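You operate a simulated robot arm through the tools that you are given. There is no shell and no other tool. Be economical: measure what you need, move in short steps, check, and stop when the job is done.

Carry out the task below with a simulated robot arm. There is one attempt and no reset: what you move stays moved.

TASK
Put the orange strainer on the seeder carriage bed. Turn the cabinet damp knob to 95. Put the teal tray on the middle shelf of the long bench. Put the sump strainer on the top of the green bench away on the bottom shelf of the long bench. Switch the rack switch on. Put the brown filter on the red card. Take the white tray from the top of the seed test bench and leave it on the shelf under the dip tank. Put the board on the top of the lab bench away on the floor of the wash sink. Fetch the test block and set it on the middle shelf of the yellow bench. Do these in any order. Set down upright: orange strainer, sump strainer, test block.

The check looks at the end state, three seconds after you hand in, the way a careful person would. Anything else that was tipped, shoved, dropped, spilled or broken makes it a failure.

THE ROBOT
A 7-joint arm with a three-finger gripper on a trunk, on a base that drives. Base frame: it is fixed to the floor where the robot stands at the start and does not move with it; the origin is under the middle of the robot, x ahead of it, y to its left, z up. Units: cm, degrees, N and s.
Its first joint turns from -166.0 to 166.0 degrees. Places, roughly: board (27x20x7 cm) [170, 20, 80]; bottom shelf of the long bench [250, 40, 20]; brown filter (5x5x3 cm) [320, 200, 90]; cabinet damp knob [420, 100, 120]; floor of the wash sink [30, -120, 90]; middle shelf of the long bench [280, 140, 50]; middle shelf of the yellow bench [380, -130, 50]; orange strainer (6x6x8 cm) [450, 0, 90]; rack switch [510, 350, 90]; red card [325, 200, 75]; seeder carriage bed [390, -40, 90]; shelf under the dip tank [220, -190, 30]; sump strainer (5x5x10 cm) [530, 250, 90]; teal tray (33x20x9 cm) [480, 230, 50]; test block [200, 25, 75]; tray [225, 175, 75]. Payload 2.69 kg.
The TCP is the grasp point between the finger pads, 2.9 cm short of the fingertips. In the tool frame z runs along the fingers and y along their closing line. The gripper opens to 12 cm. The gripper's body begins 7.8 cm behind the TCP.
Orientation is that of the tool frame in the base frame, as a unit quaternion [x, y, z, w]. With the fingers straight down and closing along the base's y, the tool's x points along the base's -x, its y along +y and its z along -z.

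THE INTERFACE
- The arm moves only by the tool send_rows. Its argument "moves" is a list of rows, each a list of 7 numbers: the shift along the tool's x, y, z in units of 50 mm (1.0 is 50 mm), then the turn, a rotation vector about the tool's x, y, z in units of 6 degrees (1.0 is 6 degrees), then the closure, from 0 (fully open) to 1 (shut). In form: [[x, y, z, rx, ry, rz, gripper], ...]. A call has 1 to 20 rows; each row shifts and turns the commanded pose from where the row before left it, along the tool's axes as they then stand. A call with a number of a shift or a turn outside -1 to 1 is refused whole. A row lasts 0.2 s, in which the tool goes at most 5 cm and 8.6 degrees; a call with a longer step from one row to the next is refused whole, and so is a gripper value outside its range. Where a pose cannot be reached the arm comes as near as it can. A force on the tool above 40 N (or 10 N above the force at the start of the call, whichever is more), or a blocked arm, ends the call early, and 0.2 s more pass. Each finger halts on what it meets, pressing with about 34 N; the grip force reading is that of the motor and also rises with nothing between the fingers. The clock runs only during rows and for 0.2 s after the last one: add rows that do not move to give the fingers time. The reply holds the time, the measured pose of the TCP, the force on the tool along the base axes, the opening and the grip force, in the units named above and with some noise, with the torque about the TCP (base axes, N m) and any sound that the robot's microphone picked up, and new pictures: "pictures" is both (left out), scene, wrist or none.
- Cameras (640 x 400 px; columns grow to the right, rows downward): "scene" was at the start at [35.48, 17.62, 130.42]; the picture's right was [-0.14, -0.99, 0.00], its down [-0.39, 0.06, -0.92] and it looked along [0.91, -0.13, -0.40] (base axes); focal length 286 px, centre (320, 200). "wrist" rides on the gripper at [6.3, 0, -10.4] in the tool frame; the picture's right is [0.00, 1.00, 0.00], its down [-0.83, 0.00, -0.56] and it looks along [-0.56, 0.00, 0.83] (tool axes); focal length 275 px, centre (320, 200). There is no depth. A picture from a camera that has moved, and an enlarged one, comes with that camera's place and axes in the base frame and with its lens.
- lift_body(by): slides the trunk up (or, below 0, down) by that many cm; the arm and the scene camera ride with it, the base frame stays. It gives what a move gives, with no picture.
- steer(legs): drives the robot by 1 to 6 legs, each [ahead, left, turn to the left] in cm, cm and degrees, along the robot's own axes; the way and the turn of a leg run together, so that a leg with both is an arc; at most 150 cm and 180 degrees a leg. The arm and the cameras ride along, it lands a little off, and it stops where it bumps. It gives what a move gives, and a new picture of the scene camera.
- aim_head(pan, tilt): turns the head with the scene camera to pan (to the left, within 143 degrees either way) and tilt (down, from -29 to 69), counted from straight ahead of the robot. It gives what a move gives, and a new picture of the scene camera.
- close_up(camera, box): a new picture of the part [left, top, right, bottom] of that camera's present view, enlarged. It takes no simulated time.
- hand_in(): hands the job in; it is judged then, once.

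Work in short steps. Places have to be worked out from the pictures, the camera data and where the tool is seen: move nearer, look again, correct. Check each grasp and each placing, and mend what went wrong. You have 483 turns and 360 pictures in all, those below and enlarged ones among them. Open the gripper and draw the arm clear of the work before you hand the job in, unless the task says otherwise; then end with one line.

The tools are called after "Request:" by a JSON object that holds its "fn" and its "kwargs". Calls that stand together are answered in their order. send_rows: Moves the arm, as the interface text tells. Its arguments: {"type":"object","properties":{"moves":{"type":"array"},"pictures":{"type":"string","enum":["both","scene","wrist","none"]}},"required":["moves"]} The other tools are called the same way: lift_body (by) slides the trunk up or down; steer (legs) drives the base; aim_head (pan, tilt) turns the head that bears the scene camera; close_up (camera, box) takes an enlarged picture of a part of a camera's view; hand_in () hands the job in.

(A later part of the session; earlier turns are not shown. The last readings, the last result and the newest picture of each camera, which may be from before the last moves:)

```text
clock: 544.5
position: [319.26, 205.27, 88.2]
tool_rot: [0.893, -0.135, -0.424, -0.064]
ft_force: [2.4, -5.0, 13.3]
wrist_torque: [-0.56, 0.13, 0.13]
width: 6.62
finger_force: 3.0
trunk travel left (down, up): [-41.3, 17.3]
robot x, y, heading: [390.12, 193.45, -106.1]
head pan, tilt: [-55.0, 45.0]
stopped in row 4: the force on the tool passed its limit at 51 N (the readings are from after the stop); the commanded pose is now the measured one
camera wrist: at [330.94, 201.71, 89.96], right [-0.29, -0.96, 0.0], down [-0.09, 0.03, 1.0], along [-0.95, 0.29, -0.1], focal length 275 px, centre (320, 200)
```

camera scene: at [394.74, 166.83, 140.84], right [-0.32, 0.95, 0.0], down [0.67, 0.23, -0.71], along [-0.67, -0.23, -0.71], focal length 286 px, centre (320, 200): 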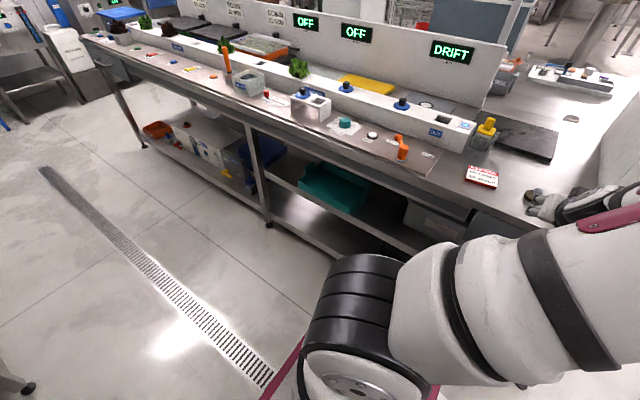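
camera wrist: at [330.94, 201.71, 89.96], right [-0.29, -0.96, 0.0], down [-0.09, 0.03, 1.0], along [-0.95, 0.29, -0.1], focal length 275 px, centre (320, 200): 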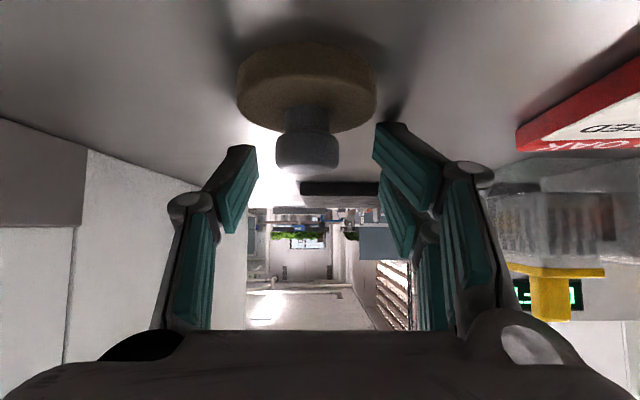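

The bench is ~3 cm higher than I assumed (fingertip touched the disc). Filter is at (322.1,204.9), knob mid z≈86.9. Raise 1.5 cm, back 4.7 cm, and re-approach.

Request:
{"fn": "send_rows", "kwargs": {"moves": [[-0.23, 0, -0.195, 0, 0, 0, 0.5], [0.3, -0.09, -0.36, 0, 0, 0, 0.5], [0.3, 0, -0.36, 0, 0, 0, 0.5], [0.15, 0, 0.12, 0, 0, 0, 0.5], [0, 0, 0, 0, 0, 0, 0.5]], "pictures": "wrist"}}

```text
clock: 545.6
position: [324.02, 204.41, 88.52]
tool_rot: [0.894, -0.135, -0.422, -0.063]
ft_force: [-0.4, -0.2, -0.1]
wrist_torque: [0.0, 0.0, 0.03]
width: 6.02
finger_force: 0.0
trunk travel left (down, up): [-41.3, 17.3]
robot x, y, heading: [389.74, 193.55, -106.1]
head pan, tilt: [-55.0, 45.0]
camera wrist: at [335.68, 200.8, 90.36], right [-0.29, -0.96, 0.0], down [-0.1, 0.03, 0.99], along [-0.95, 0.29, -0.1], focal length 275 px, centre (320, 200)
```

wrist: 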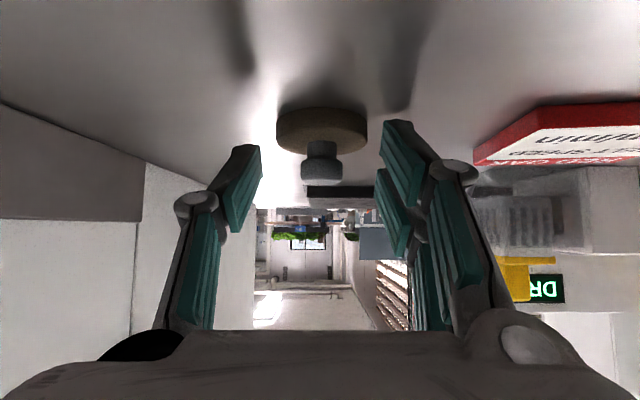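

Knob is 3.3 cm ahead of the TCP. Advance 1.6 cm level and close on it.

Request:
{"fn": "send_rows", "kwargs": {"moves": [[-0.206, 0.01, 0.244, 0, 0, 0, 0.5], [0, 0, 0, 0, 0, 0, 0.5], [0, 0, 0, 0, 0, 0, 0.75], [0, 0, 0, 0, 0, 0, 0.9], [0, 0, 0, 0, 0, 0, 0.9]], "pictures": "wrist"}}

```text
clock: 546.9
position: [322.45, 204.75, 88.44]
tool_rot: [0.894, -0.134, -0.423, -0.064]
ft_force: [-1.4, -2.0, 5.8]
wrist_torque: [-0.16, 0.07, 0.02]
width: 3.18
finger_force: 33.1
trunk travel left (down, up): [-41.3, 17.3]
robot x, y, heading: [389.59, 193.53, -106.2]
head pan, tilt: [-55.0, 45.0]
camera wrist: at [334.06, 201.32, 90.3], right [-0.29, -0.96, 0.0], down [-0.1, 0.03, 1.0], along [-0.95, 0.29, -0.1], focal length 275 px, centre (320, 200)
```

wrist: 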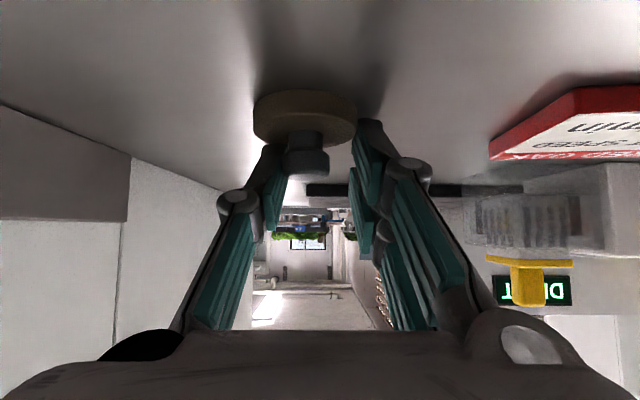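

Something 3.2 cm wide is held. Lift 2.5 cm to see.

Request:
{"fn": "send_rows", "kwargs": {"moves": [[-0.2, 0, -0.17, 0, 0, 0, 0.9], [-0.2, 0, -0.17, 0, 0, 0, 0.9], [0, 0, 0, 0, 0, 0, 0.9]], "pictures": "wrist"}}

```text
clock: 547.6
position: [322.58, 204.91, 91.12]
tool_rot: [0.894, -0.135, -0.422, -0.064]
ft_force: [0.0, 0.8, 0.7]
wrist_torque: [0.0, 0.0, 0.01]
width: 3.17
finger_force: 34.2
trunk travel left (down, up): [-41.3, 17.3]
robot x, y, heading: [390.08, 193.61, -106.2]
head pan, tilt: [-55.0, 45.0]
camera wrist: at [334.26, 201.36, 92.88], right [-0.29, -0.96, 0.0], down [-0.1, 0.03, 0.99], along [-0.95, 0.29, -0.1], focal length 275 px, centre (320, 200)
```

wrist: 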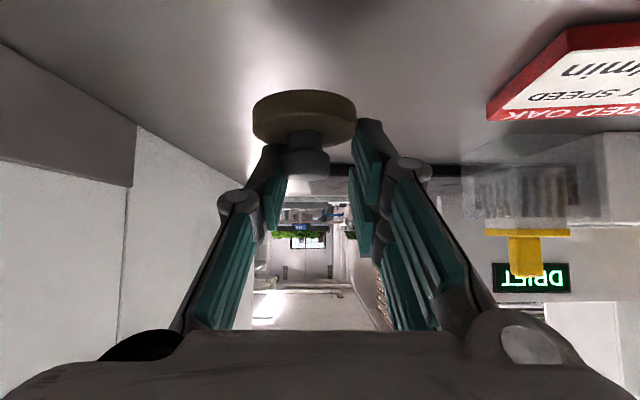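

Filter is lifted and level. The card centre ≈(319.7,191.5), top ≈86.4. Raise 3 cm and move 14.5 cm over it.

Request:
{"fn": "send_rows", "kwargs": {"moves": [[-0.457, 0, -0.389, 0, 0, 0, 0.9], [0.094, 0.96, -0.108, 0, 0, 0, 0.9], [0.094, 0.96, -0.108, 0, 0, 0, 0.9], [0.094, 0.96, -0.108, 0, 0, 0, 0.9], [0, 0, 0, 0, 0, 0, 0.9]], "pictures": "both"}}

Request:
{"fn": "close_up", "kwargs": {"camera": "scene", "box": [420, 140, 560, 240]}}

```text
clock: 548.9
position: [320.47, 190.4, 94.23]
tool_rot: [0.894, -0.135, -0.422, -0.064]
ft_force: [-0.5, 0.0, -1.0]
wrist_torque: [0.01, 0.02, 0.01]
width: 3.15
finger_force: 34.0
trunk travel left (down, up): [-41.3, 17.3]
robot x, y, heading: [390.01, 193.9, -106.3]
head pan, tilt: [-55.0, 45.0]
camera scene: at [394.76, 166.83, 140.84], right [-0.32, 0.95, 0.0], down [0.67, 0.23, -0.71], along [-0.67, -0.23, -0.71], focal length 286 px, centre (320, 200)
camera wrist: at [332.16, 186.82, 96.02], right [-0.29, -0.96, 0.0], down [-0.1, 0.03, 0.99], along [-0.95, 0.29, -0.1], focal length 275 px, centre (320, 200)
```

scene: 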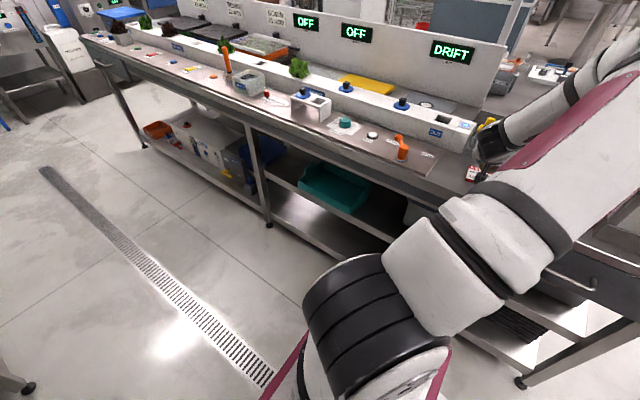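
wrist: 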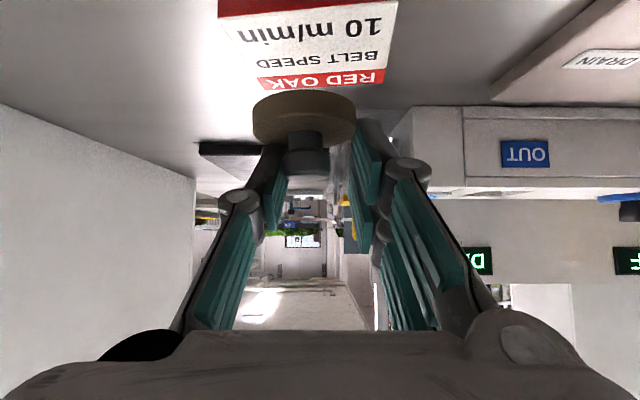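

```text
4.00 times, centred on (490, 190) of scene
camera zoom: at [394.76, 166.83, 140.84], right [-0.32, 0.95, 0.0], down [0.67, 0.23, -0.71], along [-0.67, -0.23, -0.71], focal length 1145 px, centre (-360, 240)
```

zoom: 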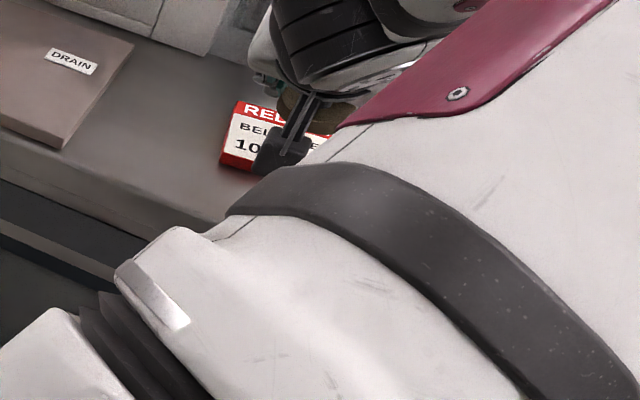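

Card centre refined to (318.4,191.4). Move 1.2 cm forward and lower onto it.

Request:
{"fn": "send_rows", "kwargs": {"moves": [[-0.155, 0, 0.183, 0, 0, 0, 0.9], [0.2, 0, 0.17, 0, 0, 0, 0.9], [0.2, 0, 0.17, 0, 0, 0, 0.9], [0.06, 0, 0.05, 0, 0, 0, 0.9], [0, 0, 0, 0, 0, 0, 0.9]], "pictures": "wrist"}}

```text
clock: 550.0
position: [319.23, 190.72, 91.14]
tool_rot: [0.894, -0.134, -0.422, -0.063]
ft_force: [0.6, -1.2, -0.2]
wrist_torque: [-0.03, -0.02, 0.0]
width: 3.11
finger_force: 34.0
trunk travel left (down, up): [-41.3, 17.3]
robot x, y, heading: [389.96, 193.36, -106.3]
head pan, tilt: [-55.0, 45.0]
camera wrist: at [330.81, 187.24, 92.95], right [-0.29, -0.96, 0.0], down [-0.1, 0.03, 0.99], along [-0.95, 0.29, -0.1], focal length 275 px, centre (320, 200)
```

wrist: 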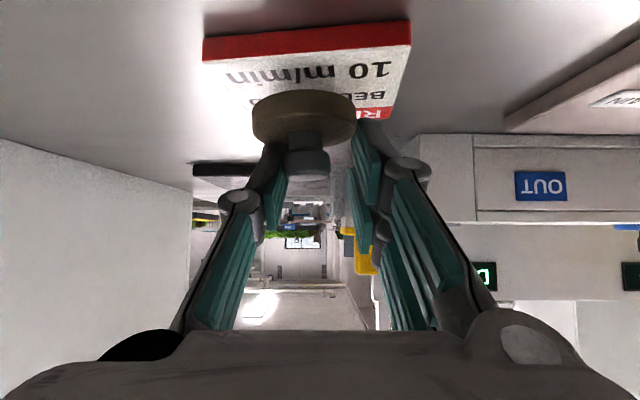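

Well centred. Lower the last bit.

Request:
{"fn": "send_rows", "kwargs": {"moves": [[0.06, 0, 0.05, 0, 0, 0, 0.9], [0.05, 0, 0.042, 0, 0, 0, 0.9], [0, 0, 0, 0, 0, 0, 0.9]], "pictures": "none"}}

```text
clock: 550.9
position: [319.24, 190.88, 90.47]
tool_rot: [0.894, -0.136, -0.421, -0.064]
ft_force: [0.1, -0.2, 0.5]
wrist_torque: [0.0, 0.0, 0.04]
width: 3.09
finger_force: 34.9
trunk travel left (down, up): [-41.3, 17.3]
robot x, y, heading: [389.96, 194.09, -106.2]
head pan, tilt: [-55.0, 45.0]
```

Request:
{"fn": "send_rows", "kwargs": {"moves": [[0.04, 0, 0.034, 0, 0, 0, 0.9], [0.04, 0, 0.034, 0, 0, 0, 0.9], [0, 0, 0, 0, 0, 0, 0.9]], "pictures": "none"}}

```text
clock: 551.6
position: [319.08, 190.81, 89.89]
tool_rot: [0.894, -0.135, -0.422, -0.063]
ft_force: [0.5, 0.8, -0.2]
wrist_torque: [-0.03, 0.01, 0.0]
width: 3.09
finger_force: 34.0
trunk travel left (down, up): [-41.3, 17.3]
robot x, y, heading: [389.81, 193.58, -106.4]
head pan, tilt: [-55.0, 45.0]
```

Request:
{"fn": "send_rows", "kwargs": {"moves": [[0.04, 0, 0.034, 0, 0, 0, 0.9], [0.04, 0, 0.034, 0, 0, 0, 0.9], [0, 0, 0, 0, 0, 0, 0.9]], "pictures": "wrist"}}

```text
clock: 552.5
position: [319.08, 190.75, 89.72]
tool_rot: [0.893, -0.134, -0.425, -0.063]
ft_force: [2.8, -3.4, 32.3]
wrist_torque: [-0.52, 0.13, 0.02]
width: 3.07
finger_force: 33.6
trunk travel left (down, up): [-41.3, 17.3]
robot x, y, heading: [389.76, 193.68, -106.6]
head pan, tilt: [-55.0, 45.0]
camera wrist: at [330.7, 187.28, 91.44], right [-0.29, -0.96, 0.0], down [-0.09, 0.02, 1.0], along [-0.95, 0.29, -0.09], focal length 275 px, centre (320, 200)
```

wrist: 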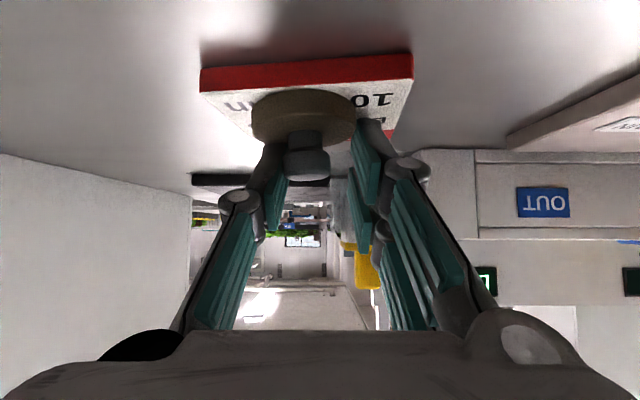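

On the card. Ease, open, lift and withdraw.

Request:
{"fn": "send_rows", "kwargs": {"moves": [[-0.03, 0, -0.026, 0, 0, 0, 0.9], [0, 0, 0, 0, 0, 0, 0.7], [0, 0, 0, 0, 0, 0, 0.55], [-0.15, 0, -0.13, 0, 0, 0, 0.5], [-0.4, 0, -0.34, 0, 0, 0, 0.5], [-0.4, 0, -0.34, 0, 0, 0, 0.5], [0.3, 0, -0.7, 0, 0, 0, 0.5], [0.3, 0, -0.7, 0, 0, 0, 0.5], [0.3, 0, -0.7, 0, 0, 0, 0.5], [0, 0, 0, 0, 0, 0, 0.3]], "pictures": "wrist"}}

```text
clock: 554.6
position: [329.84, 187.39, 99.02]
tool_rot: [0.894, -0.135, -0.422, -0.063]
ft_force: [0.2, -0.4, 0.6]
wrist_torque: [-0.01, -0.02, 0.0]
width: 8.39
finger_force: 0.0
trunk travel left (down, up): [-41.3, 17.3]
robot x, y, heading: [390.05, 193.63, -106.0]
head pan, tilt: [-55.0, 45.0]
camera wrist: at [341.46, 183.84, 100.82], right [-0.29, -0.96, 0.0], down [-0.1, 0.03, 0.99], along [-0.95, 0.29, -0.1], focal length 275 px, centre (320, 200)
```

wrist: 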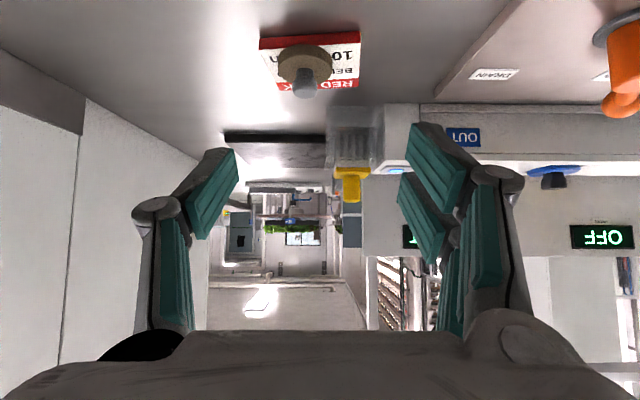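

Brown filter sits on the red card. Now the white tray. First swing the arm back to the front.

Request:
{"fn": "send_rows", "kwargs": {"moves": [[0.02, 0.96, -0.023, -0.761, 0, -0.648, 0.3], [0.02, 0.96, -0.023, -0.761, 0, -0.648, 0.3], [0.02, 0.96, -0.023, -0.761, 0, -0.648, 0.3], [0.02, 0.96, -0.023, -0.761, 0, -0.648, 0.3], [0.02, 0.96, -0.023, -0.761, 0, -0.648, 0.3], [0.02, 0.96, -0.023, -0.761, 0, -0.648, 0.3], [0.02, 0.96, -0.023, -0.761, 0, -0.648, 0.3], [0.02, 0.96, -0.023, -0.761, 0, -0.648, 0.3], [0.02, 0.96, -0.023, -0.761, 0, -0.648, 0.3], [0.02, 0.96, -0.023, -0.761, 0, -0.648, 0.3], [0.02, 0.96, -0.023, -0.761, 0, -0.648, 0.3], [0.02, 0.96, -0.023, -0.761, 0, -0.648, 0.3], [0.02, 0.96, -0.023, -0.761, 0, -0.648, 0.3], [0.02, 0.96, -0.023, -0.761, 0, -0.648, 0.3], [0.02, 0.96, -0.023, -0.761, 0, -0.648, 0.3], [0, 0, 0, 0, 0, 0, 0.3]], "pictures": "none"}}

```text
clock: 558.0
position: [358.49, 128.83, 98.05]
tool_rot: [0.728, 0.543, -0.341, 0.244]
ft_force: [0.0, 0.0, -0.3]
wrist_torque: [-0.01, 0.0, -0.03]
width: 8.4
finger_force: 0.0
out of reach, approached as far as the arm can: row 15
trunk travel left (down, up): [-41.3, 17.3]
robot x, y, heading: [389.4, 193.68, -105.9]
head pan, tilt: [-55.0, 45.0]
```

Now back up the aisle to its end, turn right 90° to face west, and look.

Request:
{"fn": "steer", "kwargs": {"legs": [[-90, 0, -0.6], [0, 0, -90]]}}

Request:
{"fn": "aim_head", "kwargs": {"pan": 5, "tilt": 25}}

```text
clock: 566.6
position: [350.66, 312.22, 98.04]
tool_rot: [0.898, -0.132, -0.414, -0.069]
ft_force: [0.1, -0.3, 0.3]
wrist_torque: [0.01, -0.01, 0.01]
width: 8.43
finger_force: 0.1
trunk travel left (down, up): [-41.3, 17.3]
robot x, y, heading: [415.21, 281.25, 163.6]
head pan, tilt: [-55.0, 45.0]
camera scene: at [388.38, 275.7, 140.84], right [0.95, 0.32, 0.0], down [0.23, -0.67, -0.71], along [-0.23, 0.67, -0.71], focal length 286 px, centre (320, 200)
```

scene: 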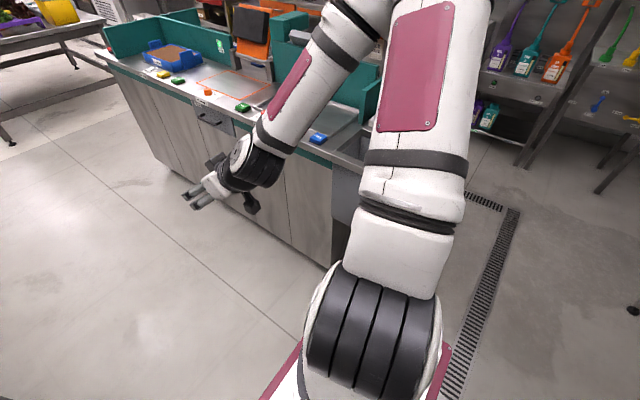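

```text
clock: 567.9
position: [350.58, 312.26, 98.1]
tool_rot: [0.898, -0.132, -0.414, -0.069]
ft_force: [0.3, 0.0, -0.3]
wrist_torque: [0.03, 0.01, 0.01]
width: 8.38
finger_force: 0.1
trunk travel left (down, up): [-41.3, 17.3]
robot x, y, heading: [415.4, 280.8, 163.5]
head pan, tilt: [5.0, 25.0]
camera scene: at [381.96, 269.8, 143.89], right [0.2, 0.98, 0.0], down [0.41, -0.08, -0.91], along [-0.89, 0.18, -0.42], focal length 286 px, centre (320, 200)
```

scene: 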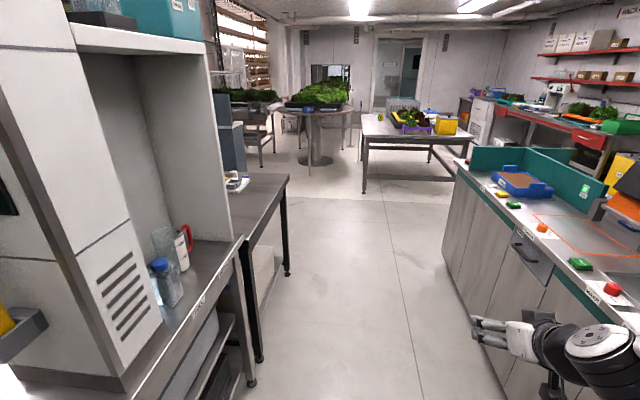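

Corridor is clear. Drive 245 cm ahead (west).

Request:
{"fn": "steer", "kwargs": {"legs": [[130, 0, 0], [118, 0, 0]]}}

Request:
{"fn": "aim_head", "kwargs": {"pan": 100, "tilt": 30}}

```text
clock: 580.1
position: [113.06, 382.72, 98.18]
tool_rot: [0.898, -0.134, -0.413, -0.07]
ft_force: [-0.7, 0.4, -0.3]
wrist_torque: [0.0, 0.0, 0.0]
width: 8.4
finger_force: 0.0
trunk travel left (down, up): [-41.3, 17.3]
robot x, y, heading: [177.62, 350.69, 163.6]
head pan, tilt: [5.0, 25.0]
camera scene: at [144.16, 339.95, 143.9], right [0.2, 0.98, 0.0], down [0.41, -0.08, -0.91], along [-0.89, 0.18, -0.42], focal length 286 px, centre (320, 200)
```

scene: 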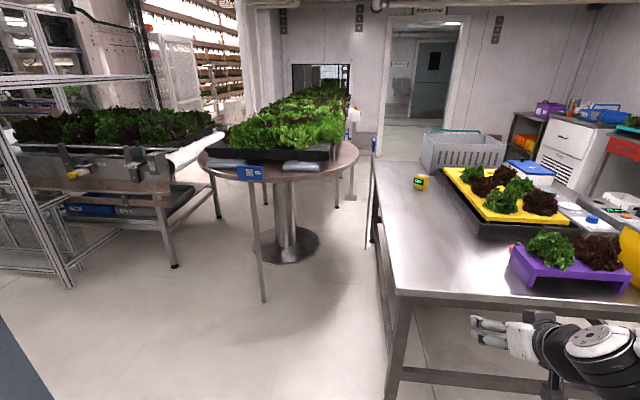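

```text
clock: 581.8
position: [113.07, 382.64, 98.22]
tool_rot: [0.898, -0.134, -0.414, -0.071]
ft_force: [0.4, 0.6, 0.5]
wrist_torque: [0.03, -0.02, 0.02]
width: 8.41
finger_force: 0.0
trunk travel left (down, up): [-41.3, 17.3]
robot x, y, heading: [177.64, 350.57, 163.2]
head pan, tilt: [100.0, 30.0]
camera scene: at [152.15, 329.12, 143.1], right [-0.99, 0.11, 0.0], down [0.06, 0.5, -0.87], along [-0.1, -0.86, -0.5], focal length 286 px, centre (320, 200)
```

scene: 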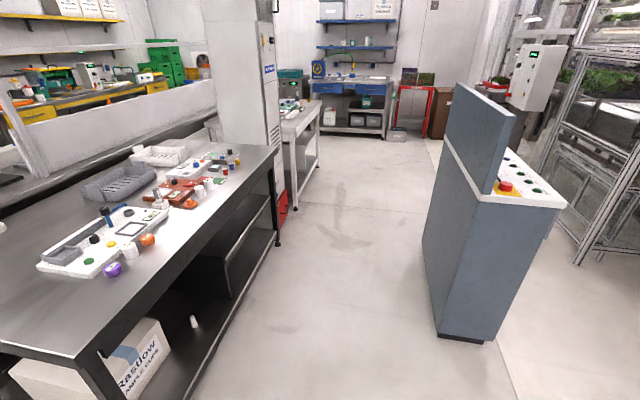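

The white tray is on the far side of the seed test bench near (228,160). Zoom in.

Request:
{"fn": "close_up", "kwargs": {"camera": "scene", "box": [70, 110, 290, 250]}}

```text
2.86 times, centred on (180, 180) of scene
camera zoom: at [152.15, 329.12, 143.1], right [-0.99, 0.11, 0.0], down [0.06, 0.5, -0.87], along [-0.1, -0.86, -0.5], focal length 818 px, centre (720, 257)
```

zoom: 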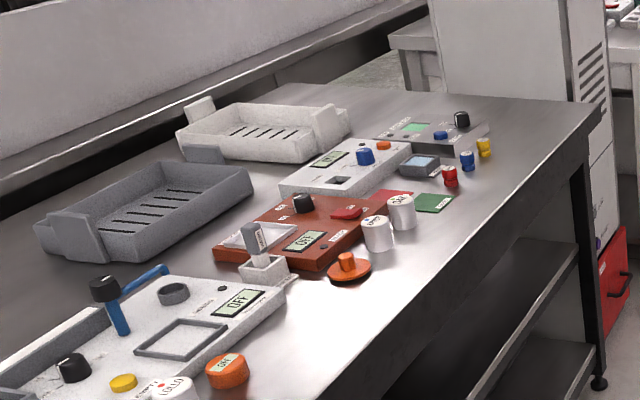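

It's a lugged white tray, long axis across the bench: near lug ≈(210,170), far lug ≈(238,161). I'll face the bench from the west side and grip the near lug vertically, as with the board. Raise the trunk, turn round and approach.

Request:
{"fn": "lift_body", "kwargs": {"by": 17}}

Request:
{"fn": "steer", "kwargs": {"legs": [[14, 20, 0], [0, 0, 90], [0, 0, 90], [0, -125, 0]]}}

Request:
{"fn": "aim_head", "kwargs": {"pan": -5, "tilt": 35}}

```text
clock: 583.7
position: [113.05, 382.66, 115.03]
tool_rot: [0.898, -0.134, -0.413, -0.07]
ft_force: [-0.1, -0.3, -0.2]
wrist_torque: [0.01, -0.03, 0.01]
width: 8.4
finger_force: 0.1
trunk travel left (down, up): [-58.3, 0.3]
robot x, y, heading: [177.6, 351.12, 163.9]
head pan, tilt: [100.0, 30.0]
```

```text
clock: 599.1
position: [185.28, 182.69, 115.11]
tool_rot: [0.138, 0.897, -0.072, 0.413]
ft_force: [-0.1, -0.9, -0.4]
wrist_torque: [0.0, 0.0, -0.02]
width: 8.4
finger_force: 0.1
trunk travel left (down, up): [-58.3, 0.3]
robot x, y, heading: [121.16, 215.09, -17.0]
head pan, tilt: [100.0, 30.0]
camera scene: at [130.21, 241.31, 160.1], right [0.99, -0.12, 0.0], down [-0.06, -0.5, -0.87], along [0.1, 0.86, -0.5], focal length 286 px, centre (320, 200)
```

scene: 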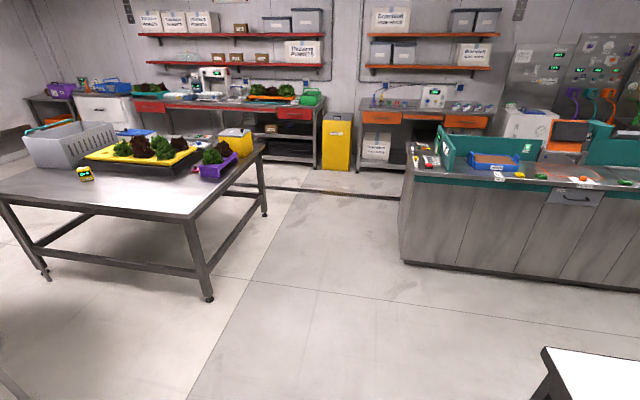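

```text
clock: 600.9
position: [185.37, 182.71, 115.02]
tool_rot: [0.139, 0.897, -0.073, 0.413]
ft_force: [0.5, 0.3, -0.1]
wrist_torque: [0.01, -0.03, -0.01]
width: 8.41
finger_force: 0.2
trunk travel left (down, up): [-58.3, 0.3]
robot x, y, heading: [121.05, 215.1, -17.1]
head pan, tilt: [-5.0, 35.0]
camera scene: at [137.29, 229.05, 159.32], right [-0.37, -0.93, 0.0], down [-0.53, 0.21, -0.82], along [0.76, -0.31, -0.57], focal length 286 px, centre (320, 200)
```

scene: 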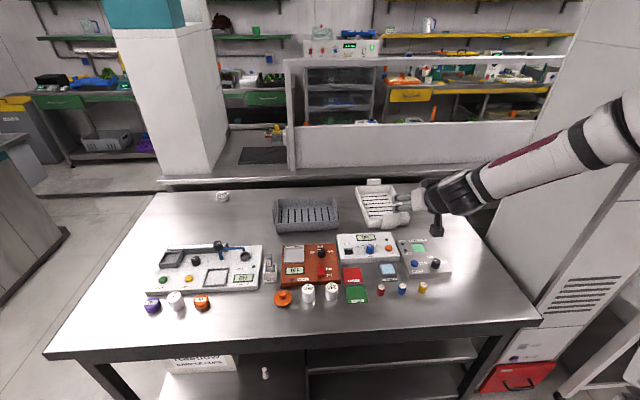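

Tray near lug ≈(209.5,168). Make the tool vertical and yaw it so it closes along the tray's long axis (azimuth ≈ −16°).

Request:
{"fn": "send_rows", "kwargs": {"moves": [[0, 0, 0, 0, 0.926, 0, 0], [0, 0, 0, 0, 0.926, 0, 0], [0, 0, 0, 0, 0.926, 0, 0], [0, 0, 0, 0, 0.926, 0, 0], [0, 0, 0, 0, 0.926, 0, 0], [0, 0, 0, 0, 0.926, 0, 0], [0, 0, 0, 0, 0.926, 0, 0], [0, 0, 0, 0, 0.926, 0, 0], [0, 0, 0, 0, 0.926, 0, 0], [0, 0, 0, 0, 0, 0, 0]], "pictures": "none"}}

Request:
{"fn": "send_rows", "kwargs": {"moves": [[0, 0, 0, 0, 0, 0.99, 0], [0, 0, 0, 0, 0, 0.99, 0], [0, 0, 0, 0, 0, 0.99, 0], [0, 0, 0, 0, 0, 0.99, 0], [0, 0, 0, 0, 0, 0.99, 0], [0, 0, 0, 0, 0, 0.99, 0], [0, 0, 0, 0, 0, 0.99, 0], [0, 0, 0, 0, 0, 0.99, 0], [0, 0, 0, 0, 0, 0.99, 0], [0, 0, 0, 0, 0, 0.99, 0], [0, 0, 0, 0, 0, 0.99, 0], [0, 0, 0, 0, 0, 0.99, 0], [0, 0, 0, 0, 0, 0.99, 0], [0, 0, 0, 0, 0, 0.99, 0], [0, 0, 0, 0, 0, 0.9, 0], [0, 0, 0, 0, 0, 0, 0]], "pictures": "none"}}

```text
clock: 603.1
position: [185.29, 182.14, 115.17]
tool_rot: [0.161, 0.987, -0.02, 0.023]
ft_force: [0.0, -0.5, -0.3]
wrist_torque: [0.0, 0.03, 0.02]
width: 12.0
finger_force: 0.0
out of reach, approached as far as the arm can: row 3
trunk travel left (down, up): [-58.3, 0.3]
robot x, y, heading: [121.17, 215.23, -17.1]
head pan, tilt: [-5.0, 35.0]
```

```text
clock: 606.5
position: [185.26, 182.26, 115.16]
tool_rot: [0.804, 0.593, 0.002, 0.03]
ft_force: [0.8, -0.7, 0.2]
wrist_torque: [-0.02, -0.03, -0.05]
width: 12.01
finger_force: 0.2
trunk travel left (down, up): [-58.3, 0.3]
robot x, y, heading: [121.05, 214.92, -17.0]
head pan, tilt: [-5.0, 35.0]
```

Level the tool, drive 6 cm closer, and move above the near lug.

Request:
{"fn": "steer", "kwargs": {"legs": [[6, 0, 0]]}}

Request:
{"fn": "send_rows", "kwargs": {"moves": [[0, 0, 0, 0.485, 0.31, -0.25, 0], [-0.26, 0.856, 0.4, 0, 0, 0, 0], [-0.26, 0.856, 0.4, 0, 0, 0, 0], [-0.26, 0.856, 0.4, 0, 0, 0, 0], [-0.26, 0.856, 0.4, 0, 0, 0, 0], [-0.26, 0.856, 0.4, 0, 0, 0, 0], [0, 0, 0, 0, 0, 0, 0]], "pictures": "wrist"}}

```text
clock: 607.5
position: [191.04, 180.65, 115.08]
tool_rot: [0.804, 0.594, 0.002, 0.032]
ft_force: [-0.1, 0.1, -0.9]
wrist_torque: [-0.01, -0.04, 0.0]
width: 11.97
finger_force: 0.1
trunk travel left (down, up): [-58.3, 0.3]
robot x, y, heading: [126.65, 213.29, -16.9]
head pan, tilt: [-5.0, 35.0]
camera scene: at [143.0, 227.3, 159.33], right [-0.37, -0.93, 0.0], down [-0.53, 0.21, -0.82], along [0.76, -0.31, -0.57], focal length 286 px, centre (320, 200)
```

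scene: 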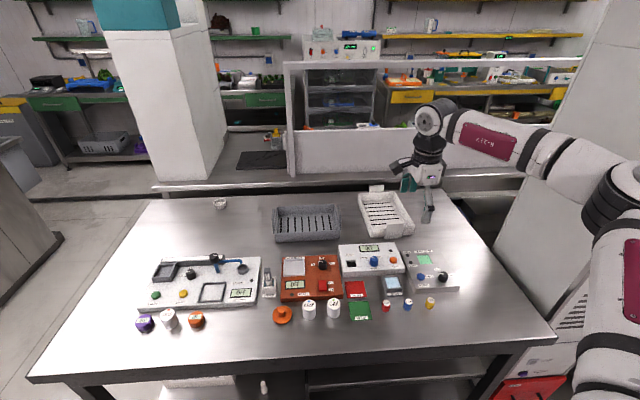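

```text
clock: 609.1
position: [200.59, 173.58, 107.57]
tool_rot: [0.796, 0.605, 0.001, 0.002]
ft_force: [-0.8, -0.1, 0.2]
wrist_torque: [-0.01, 0.02, 0.01]
width: 12.01
finger_force: 0.1
out of reach, approached as far as the arm can: row 4, 5, 6
trunk travel left (down, up): [-58.3, 0.3]
robot x, y, heading: [126.78, 213.8, -16.9]
head pan, tilt: [-5.0, 35.0]
camera wrist: at [202.42, 179.67, 117.95], right [0.96, -0.26, 0.0], down [-0.22, -0.8, 0.56], along [-0.15, -0.54, -0.83], focal length 275 px, centre (320, 200)
```

wrist: 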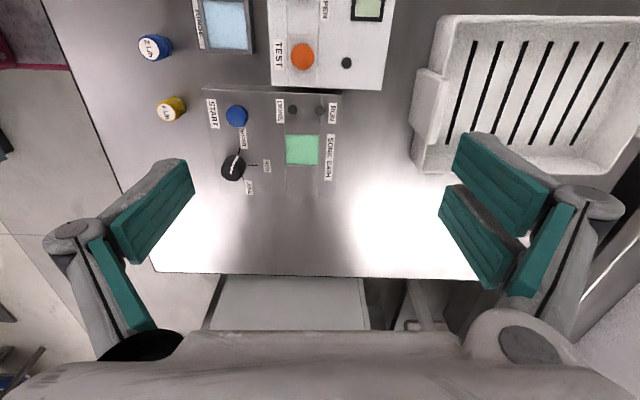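

Lug ≈(211.5,168.5). The trunk is too high for this reach; raise the hand 8 cm, then lower the trunk 16 cm.

Request:
{"fn": "send_rows", "kwargs": {"moves": [[0, 0, -0.8, 0, 0, 0, 0], [0, 0, -0.8, 0, 0, 0, 0], [0, 0, 0, 0, 0, 0, 0]], "pictures": "none"}}

Request:
{"fn": "lift_body", "kwargs": {"by": -16}}

```text
clock: 609.9
position: [200.2, 174.05, 115.37]
tool_rot: [0.797, 0.604, 0.0, 0.001]
ft_force: [-0.9, 0.1, -1.0]
wrist_torque: [0.01, 0.0, -0.02]
width: 11.99
finger_force: 0.0
out of reach, approached as far as the arm can: row 1
trunk travel left (down, up): [-58.3, 0.3]
robot x, y, heading: [127.25, 213.57, -17.2]
head pan, tilt: [-5.0, 35.0]
```

```text
clock: 611.7
position: [200.1, 174.04, 99.32]
tool_rot: [0.796, 0.605, 0.0, 0.001]
ft_force: [0.1, 0.1, -1.0]
wrist_torque: [0.0, 0.0, 0.03]
width: 11.98
finger_force: 0.1
trunk travel left (down, up): [-42.3, 16.3]
robot x, y, heading: [127.29, 213.66, -16.7]
head pan, tilt: [-5.0, 35.0]
```

Request:
{"fn": "send_rows", "kwargs": {"moves": [[-0.15, 0.83, 0, 0, 0, 0, 0], [-0.15, 0.83, 0, 0, 0, 0, 0], [-0.15, 0.83, 0, 0, 0, 0, 0], [0, 0, 0, 0, 0, 0, 0]], "pictures": "wrist"}}

```text
clock: 612.7
position: [211.62, 168.31, 99.34]
tool_rot: [0.797, 0.604, -0.002, 0.001]
ft_force: [-0.1, 1.0, -0.2]
wrist_torque: [-0.01, 0.01, 0.03]
width: 12.02
finger_force: 0.1
trunk travel left (down, up): [-42.3, 16.3]
robot x, y, heading: [126.72, 213.47, -16.9]
head pan, tilt: [-5.0, 35.0]
camera wrist: at [213.44, 174.47, 109.88], right [0.96, -0.26, 0.0], down [-0.22, -0.8, 0.56], along [-0.15, -0.54, -0.83], focal length 275 px, centre (320, 200)
```

wrist: 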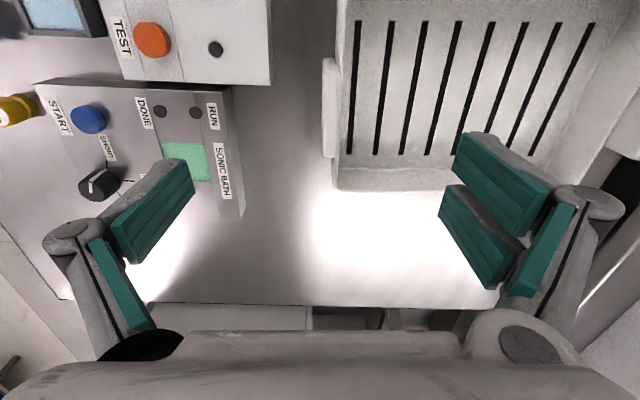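

Lug centre ≈(212.5,169.1), top ≈ z 90. Correct ~1 cm and descend to z≈89.5.

Request:
{"fn": "send_rows", "kwargs": {"moves": [[0.2, 0.13, 0.4, 0, 0, 0, 0], [0, 0, 0.7, 0, 0, 0, 0], [0, 0, 0.5, 0, 0, 0, 0], [0, 0, 0.36, 0, 0, 0, 0], [0, 0, 0, 0, 0, 0, 0]], "pictures": "wrist"}}

```text
clock: 613.9
position: [212.52, 169.25, 89.52]
tool_rot: [0.797, 0.604, 0.0, 0.0]
ft_force: [0.3, -0.3, 0.1]
wrist_torque: [0.01, -0.01, -0.03]
width: 12.0
finger_force: 0.1
trunk travel left (down, up): [-42.3, 16.3]
robot x, y, heading: [126.64, 213.2, -17.0]
head pan, tilt: [-5.0, 35.0]
camera wrist: at [214.34, 175.31, 100.01], right [0.96, -0.26, 0.0], down [-0.22, -0.8, 0.56], along [-0.15, -0.54, -0.83], focal length 275 px, centre (320, 200)
```

wrist: 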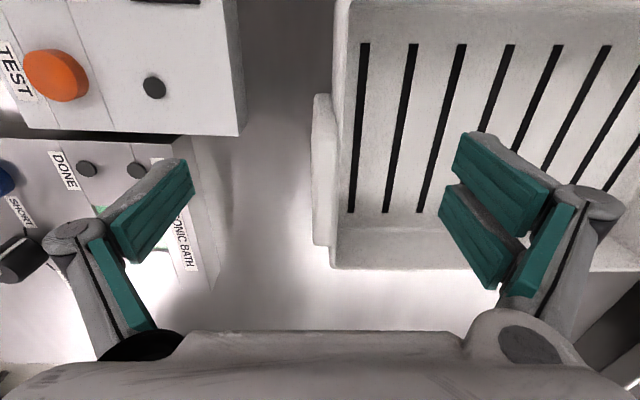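

Aligned as with the board. Lower 0.8 cm more and close.

Request:
{"fn": "send_rows", "kwargs": {"moves": [[0, 0, 0.16, 0, 0, 0, 0.1], [0, 0, 0, 0, 0, 0, 0.4], [0, 0, 0, 0, 0, 0, 0.8], [0, 0, 0, 0, 0, 0, 1], [0, 0, 0, 0, 0, 0, 1], [0, 0, -0.2, 0, 0, 0, 1], [0, 0, -0.2, 0, 0, 0, 1], [0, 0, 0, 0, 0, 0, 1]], "pictures": "both"}}

```text
clock: 615.7
position: [212.7, 169.18, 90.7]
tool_rot: [0.796, 0.605, 0.0, 0.002]
ft_force: [1.0, 0.2, -2.7]
wrist_torque: [0.15, 0.33, 0.0]
width: 1.29
finger_force: 34.0
trunk travel left (down, up): [-42.3, 16.3]
robot x, y, heading: [127.21, 213.12, -16.8]
head pan, tilt: [-5.0, 35.0]
camera scene: at [158.51, 222.57, 143.32], right [-0.37, -0.93, 0.0], down [-0.53, 0.21, -0.82], along [0.76, -0.31, -0.57], focal length 286 px, centre (320, 200)
camera wrist: at [214.46, 175.35, 101.15], right [0.96, -0.27, 0.0], down [-0.22, -0.8, 0.56], along [-0.15, -0.54, -0.83], focal length 275 px, centre (320, 200)
```

scene: 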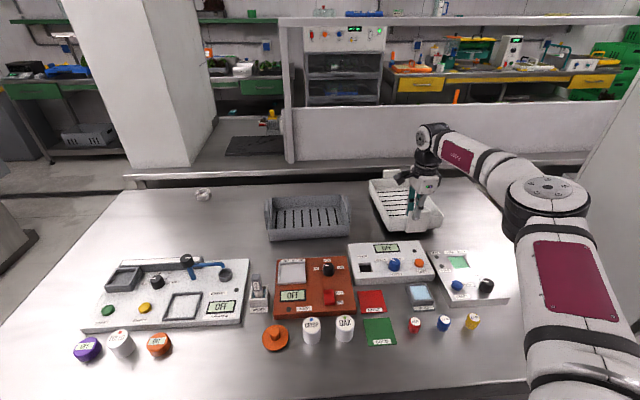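
wrist: 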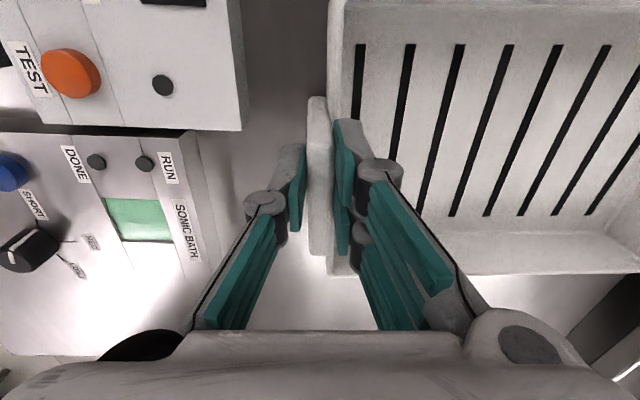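

Tray held level (2.7 N). Lift 24 cm and pull back 25 cm.

Request:
{"fn": "send_rows", "kwargs": {"moves": [[0, 0, -0.9, 0, 0, 0, 1], [0, 0, -0.9, 0, 0, 0, 1], [0, 0, -0.9, 0, 0, 0, 1], [0, 0, -0.9, 0, 0, 0, 1], [0, 0, -0.9, 0, 0, 0, 1], [0, -0.9, 0, 0, 0, 0, 1], [0, -0.9, 0, 0, 0, 0, 1], [0, -0.9, 0, 0, 0, 0, 1], [0, -0.9, 0, 0, 0, 0, 1], [0, -0.9, 0, 0, 0, 0, 1], [0, 0, 0, 0, 0, 0, 1]], "pictures": "none"}}

```text
clock: 618.1
position: [190.31, 175.6, 113.08]
tool_rot: [0.798, 0.603, -0.001, 0.001]
ft_force: [-0.1, 0.2, -3.4]
wrist_torque: [0.12, 0.29, 0.0]
width: 1.27
finger_force: 33.7
out of reach, approached as far as the arm can: row 5
trunk travel left (down, up): [-42.3, 16.3]
robot x, y, heading: [126.57, 213.21, -17.2]
head pan, tilt: [-5.0, 35.0]
```

Tray secured. Raise the trunk to the top, then take the clear northern route: north corridor east, turn into the aisle, and down it toward the dip tank.

Request:
{"fn": "lift_body", "kwargs": {"by": 16}}

Request:
{"fn": "steer", "kwargs": {"legs": [[0, 146, 0], [150, 0, 0], [104, 0, 0], [0, 0, -90], [150, 0, 0], [140, 0, 0]]}}

```text
clock: 619.9
position: [190.64, 175.55, 129.06]
tool_rot: [0.796, 0.605, 0.0, 0.001]
ft_force: [-0.2, -0.5, -3.2]
wrist_torque: [0.15, 0.32, -0.01]
width: 1.29
finger_force: 33.8
trunk travel left (down, up): [-58.3, 0.3]
robot x, y, heading: [126.93, 213.66, -16.9]
head pan, tilt: [-5.0, 35.0]
```

```text
clock: 656.4
position: [308.02, -63.93, 129.01]
tool_rot: [0.994, -0.109, -0.001, 0.0]
ft_force: [0.7, 0.4, -2.5]
wrist_torque: [0.34, -0.11, 0.0]
width: 1.28
finger_force: 33.4
trunk travel left (down, up): [-58.3, 0.3]
robot x, y, heading: [342.65, 1.72, -103.9]
head pan, tilt: [-5.0, 35.0]
camera scene: at [356.96, -13.98, 159.32], right [-0.95, 0.32, 0.0], down [0.19, 0.54, -0.82], along [-0.27, -0.78, -0.57], focal length 286 px, centre (320, 200)
```

scene: 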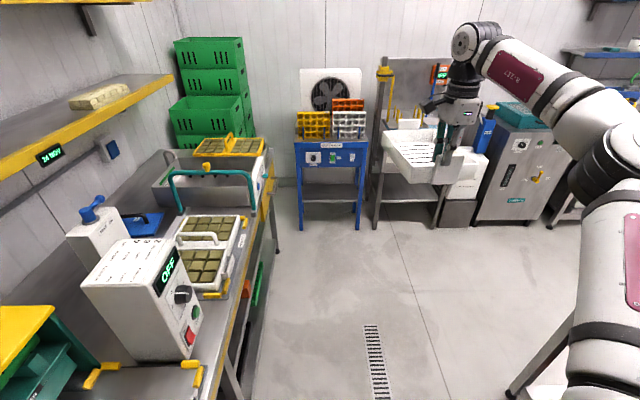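

Excellent, I'm at the aisle mouth facing the dip tank (front plane g≈−92, f 244–292, shelf z≈31). Correct heading and position in front of it.

Request:
{"fn": "steer", "kwargs": {"legs": [[0, 0, -3], [54, 0, 0], [0, -24, 0]]}}

Request:
{"fn": "lift_body", "kwargs": {"by": -40}}

Request:
{"fn": "lift_body", "kwargs": {"by": -17}}

```text
clock: 661.2
position: [265.99, -105.33, 129.03]
tool_rot: [0.99, -0.139, -0.001, 0.0]
ft_force: [0.2, 0.3, -2.1]
wrist_torque: [0.33, -0.1, 0.02]
width: 1.27
finger_force: 33.9
trunk travel left (down, up): [-58.3, 0.3]
robot x, y, heading: [304.01, -41.97, -107.5]
head pan, tilt: [-5.0, 35.0]
camera scene: at [317.76, -58.34, 159.32], right [-0.93, 0.38, 0.0], down [0.22, 0.53, -0.82], along [-0.31, -0.76, -0.57], focal length 286 px, centre (320, 200)
```

scene: 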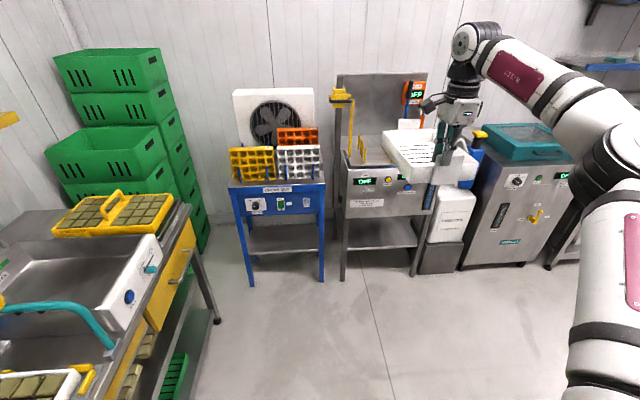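

```text
clock: 665.0
position: [265.83, -105.4, 89.0]
tool_rot: [0.99, -0.138, -0.001, 0.0]
ft_force: [0.6, -0.4, -2.4]
wrist_torque: [0.3, -0.12, 0.0]
width: 1.29
finger_force: 33.9
trunk travel left (down, up): [-18.3, 40.3]
robot x, y, heading: [303.59, -41.93, -107.2]
head pan, tilt: [-5.0, 35.0]
```

```text
clock: 667.0
position: [265.87, -105.39, 72.0]
tool_rot: [0.99, -0.138, -0.001, 0.001]
ft_force: [0.2, -0.5, -2.0]
wrist_torque: [0.35, -0.12, 0.01]
width: 1.3
finger_force: 33.8
trunk travel left (down, up): [-1.3, 57.3]
robot x, y, heading: [304.1, -41.67, -107.3]
head pan, tilt: [-5.0, 35.0]
```

Measured: legs f 243–293, front plane g −92, shelf z≈30, tank bottom z≈58. Shift the tray 17 cm right to be centred and lower it to TCP z≈45.

Request:
{"fn": "send_rows", "kwargs": {"moves": [[-0.85, 0, 0, 0, 0, 0, 1], [-0.85, 0, 0, 0, 0, 0, 1], [-0.85, 0, 0, 0, 0, 0, 1], [-0.8, 0, 0, 0, 0, 0, 1], [0, 0, 0.9, 0, 0, 0, 1], [0, 0, 0.9, 0, 0, 0, 1], [0, 0, 0.9, 0, 0, 0, 1], [0, 0, 0.9, 0, 0, 0, 1], [0, 0, 0.9, 0, 0, 0, 1], [0, 0, 0.9, 0, 0, 0, 1], [0, 0, 0, 0, 0, 0, 1]], "pictures": "none"}}

```text
clock: 669.4
position: [250.04, -100.75, 44.59]
tool_rot: [0.99, -0.138, -0.001, 0.0]
ft_force: [-0.1, -0.1, -2.0]
wrist_torque: [0.27, -0.11, 0.02]
width: 1.28
finger_force: 34.1
trunk travel left (down, up): [-1.3, 57.3]
robot x, y, heading: [303.75, -41.92, -107.1]
head pan, tilt: [-5.0, 35.0]
```

Aligned (f 268.5). Drive 58 cm ahead so the tray slides in over the shelf.

Request:
{"fn": "steer", "kwargs": {"legs": [[58, 0, 0]]}}

```text
clock: 672.7
position: [233.24, -157.29, 44.65]
tool_rot: [0.991, -0.134, -0.001, 0.001]
ft_force: [0.5, 0.5, -2.7]
wrist_torque: [0.3, -0.13, -0.05]
width: 1.28
finger_force: 33.8
trunk travel left (down, up): [-1.3, 57.3]
robot x, y, heading: [287.0, -97.87, -106.8]
head pan, tilt: [-5.0, 35.0]
camera scene: at [293.0, -140.22, 102.38], right [-0.93, 0.37, 0.0], down [0.21, 0.53, -0.82], along [-0.3, -0.76, -0.57], focal length 286 px, centre (320, 200)
```

scene: 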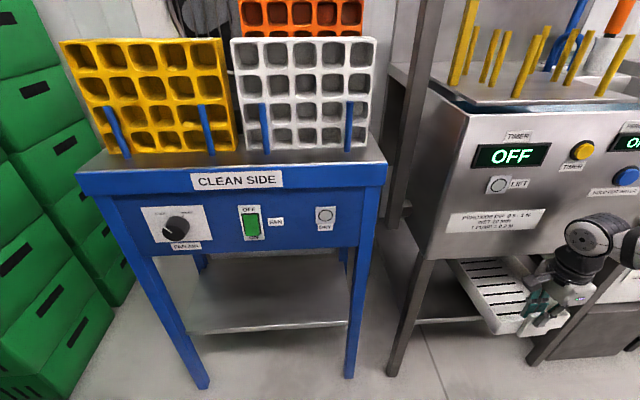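

Tray is under the tank between the legs. Lower 5.5 cm, then small steps.

Request:
{"fn": "send_rows", "kwargs": {"moves": [[0, 0, 0.4, 0, 0, 0, 1], [0, 0, 0.4, 0, 0, 0, 1], [0, 0, 0.2, 0, 0, 0, 1], [0, 0, 0.1, 0, 0, 0, 1], [0, 0, 0, 0, 0, 0, 1]], "pictures": "none"}}

```text
clock: 673.9
position: [233.34, -157.4, 39.25]
tool_rot: [0.991, -0.134, 0.0, 0.001]
ft_force: [0.0, -1.1, -2.2]
wrist_torque: [0.13, -0.08, -0.02]
width: 1.29
finger_force: 34.4
trunk travel left (down, up): [-1.3, 57.3]
robot x, y, heading: [286.93, -98.18, -106.7]
head pan, tilt: [-5.0, 35.0]
```

Request:
{"fn": "send_rows", "kwargs": {"moves": [[0, 0, 0.06, 0, 0, 0, 1], [0, 0, 0.06, 0, 0, 0, 1], [0, 0, 0, 0, 0, 0, 1]], "pictures": "none"}}

```text
clock: 674.7
position: [233.4, -157.44, 38.62]
tool_rot: [0.991, -0.134, -0.001, 0.0]
ft_force: [-0.2, 1.0, -0.5]
wrist_torque: [0.05, 0.13, -0.06]
width: 1.24
finger_force: 33.9
trunk travel left (down, up): [-1.3, 57.3]
robot x, y, heading: [286.3, -98.16, -106.8]
head pan, tilt: [-5.0, 35.0]
```

Request:
{"fn": "send_rows", "kwargs": {"moves": [[0, 0, 0.06, 0, 0, 0, 1], [0, 0, 0.06, 0, 0, 0, 1], [0, 0, 0, 0, 0, 0, 1]], "pictures": "none"}}

```text
clock: 675.5
position: [233.34, -157.38, 38.02]
tool_rot: [0.991, -0.134, -0.002, 0.001]
ft_force: [2.0, 6.4, 16.7]
wrist_torque: [-0.55, 0.69, -0.16]
width: 1.33
finger_force: 34.2
trunk travel left (down, up): [-1.3, 57.3]
robot x, y, heading: [287.04, -98.25, -106.9]
head pan, tilt: [-5.0, 35.0]
```

The tray rests on the shelf. Release and lift the hand clear.

Request:
{"fn": "send_rows", "kwargs": {"moves": [[0, 0, -0.03, 0, 0, 0, 1], [0, 0, 0, 0, 0, 0, 0.85], [0, 0, 0, 0, 0, 0, 0.72], [0, 0, 0, 0, 0, 0, 0.72], [0, 0, -0.3, 0, 0, 0, 0.72], [0, 0, -0.8, 0, 0, 0, 0.72], [0, 0, -0.8, 0, 0, 0, 0.72], [0, 0, 0, 0, 0, 0, 0.72]], "pictures": "scene"}}

```text
clock: 677.3
position: [233.65, -157.33, 47.64]
tool_rot: [0.991, -0.134, -0.001, 0.0]
ft_force: [0.3, 0.1, 0.6]
wrist_torque: [-0.03, -0.01, -0.03]
width: 3.37
finger_force: 0.1
trunk travel left (down, up): [-1.3, 57.3]
robot x, y, heading: [286.39, -98.58, -106.7]
head pan, tilt: [-5.0, 35.0]
camera scene: at [293.0, -140.21, 102.38], right [-0.93, 0.37, 0.0], down [0.21, 0.53, -0.82], along [-0.3, -0.76, -0.57], focal length 286 px, centre (320, 200)
```

scene: 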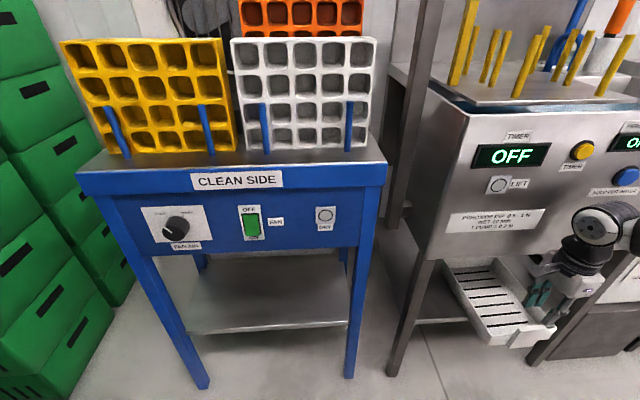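

The tray's near end overhangs the shelf front by ~9 cm, so I'll push it in by its lug. Back the hand off, close it, and tilt it 50° forward.

Request:
{"fn": "send_rows", "kwargs": {"moves": [[0, -0.3, -0.9, 0, 0, 0, 1], [0, -0.9, -0.35, 0, 0, 0, 1], [0, -0.9, -0.35, 0, 0, 0, 1], [0, -0.9, -0.3, 0, 0, 0, 1], [0, -0.9, 0, 0, 0, 0, 1], [0, 0, 0, -0.926, 0, 0, 1], [0, 0, 0, -0.926, 0, 0, 1], [0, 0, 0, -0.926, 0, 0, 1], [0, 0, 0, -0.926, 0, 0, 1], [0, 0, 0, -0.926, 0, 0, 1], [0, 0, 0, -0.926, 0, 0, 1], [0, 0, 0, -0.926, 0, 0, 1], [0, 0, 0, -0.926, 0, 0, 1], [0, 0, 0, -0.926, 0, 0, 1], [0, 0, 0, 0, 0, 0, 1]], "pictures": "none"}}

```text
clock: 680.5
position: [238.66, -138.5, 57.14]
tool_rot: [0.898, -0.121, -0.058, 0.42]
ft_force: [-0.5, 0.3, -0.2]
wrist_torque: [-0.02, -0.01, 0.03]
width: 0.01
finger_force: 28.3
trunk travel left (down, up): [-1.3, 57.3]
robot x, y, heading: [286.8, -97.97, -106.9]
head pan, tilt: [-5.0, 35.0]
```

Tilted nicely. Lower to z≈37, then advance 26.5 cm to push the lug flush with the shelf front.

Request:
{"fn": "send_rows", "kwargs": {"moves": [[0, -0.614, 0.514, 0, 0, 0, 1], [0, -0.614, 0.514, 0, 0, 0, 1], [0, -0.614, 0.514, 0, 0, 0, 1], [0, -0.614, 0.514, 0, 0, 0, 1], [0, -0.614, 0.514, 0, 0, 0, 1], [0, 0.53, 0.634, 0, 0, 0, 1], [0, 0.53, 0.634, 0, 0, 0, 1], [0, 0.53, 0.634, 0, 0, 0, 1], [0, 0.4, 0.478, 0, 0, 0, 1], [0, 0, 0, 0, 0, 0, 1]], "pictures": "none"}}

```text
clock: 682.7
position: [234.38, -153.62, 37.16]
tool_rot: [0.898, -0.121, -0.057, 0.42]
ft_force: [0.1, 0.0, 0.0]
wrist_torque: [0.0, 0.02, -0.03]
width: 0.02
finger_force: 28.8
trunk travel left (down, up): [-1.3, 57.3]
robot x, y, heading: [286.81, -98.24, -106.7]
head pan, tilt: [-5.0, 35.0]
```

Tip is about to meet the lug. Push 10.8 cm in gentle steps.

Request:
{"fn": "send_rows", "kwargs": {"moves": [[0, 0.2, 0.24, 0, 0, 0, 1], [0, 0.2, 0.24, 0, 0, 0, 1], [0, 0.2, 0.24, 0, 0, 0, 1], [0, 0.2, 0.24, 0, 0, 0, 1], [0, 0.2, 0.24, 0, 0, 0, 1], [0, 0.2, 0.24, 0, 0, 0, 1], [0, 0.18, 0.215, 0, 0, 0, 1], [0, 0, 0, 0, 0, 0, 1]], "pictures": "scene"}}

```text
clock: 684.5
position: [231.4, -164.02, 37.13]
tool_rot: [0.898, -0.121, -0.057, 0.419]
ft_force: [0.0, 0.6, 0.6]
wrist_torque: [0.02, 0.02, 0.0]
width: 0.01
finger_force: 28.1
trunk travel left (down, up): [-1.3, 57.3]
robot x, y, heading: [286.64, -97.93, -106.5]
head pan, tilt: [-5.0, 35.0]
camera scene: at [293.0, -140.21, 102.38], right [-0.93, 0.37, 0.0], down [0.21, 0.53, -0.82], along [-0.3, -0.76, -0.57], focal length 286 px, centre (320, 200)
```

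scene: 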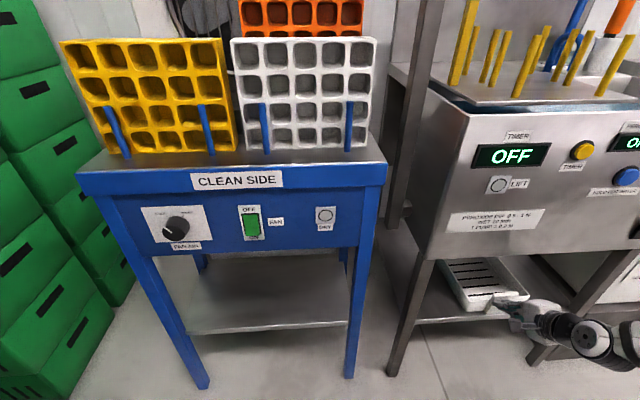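

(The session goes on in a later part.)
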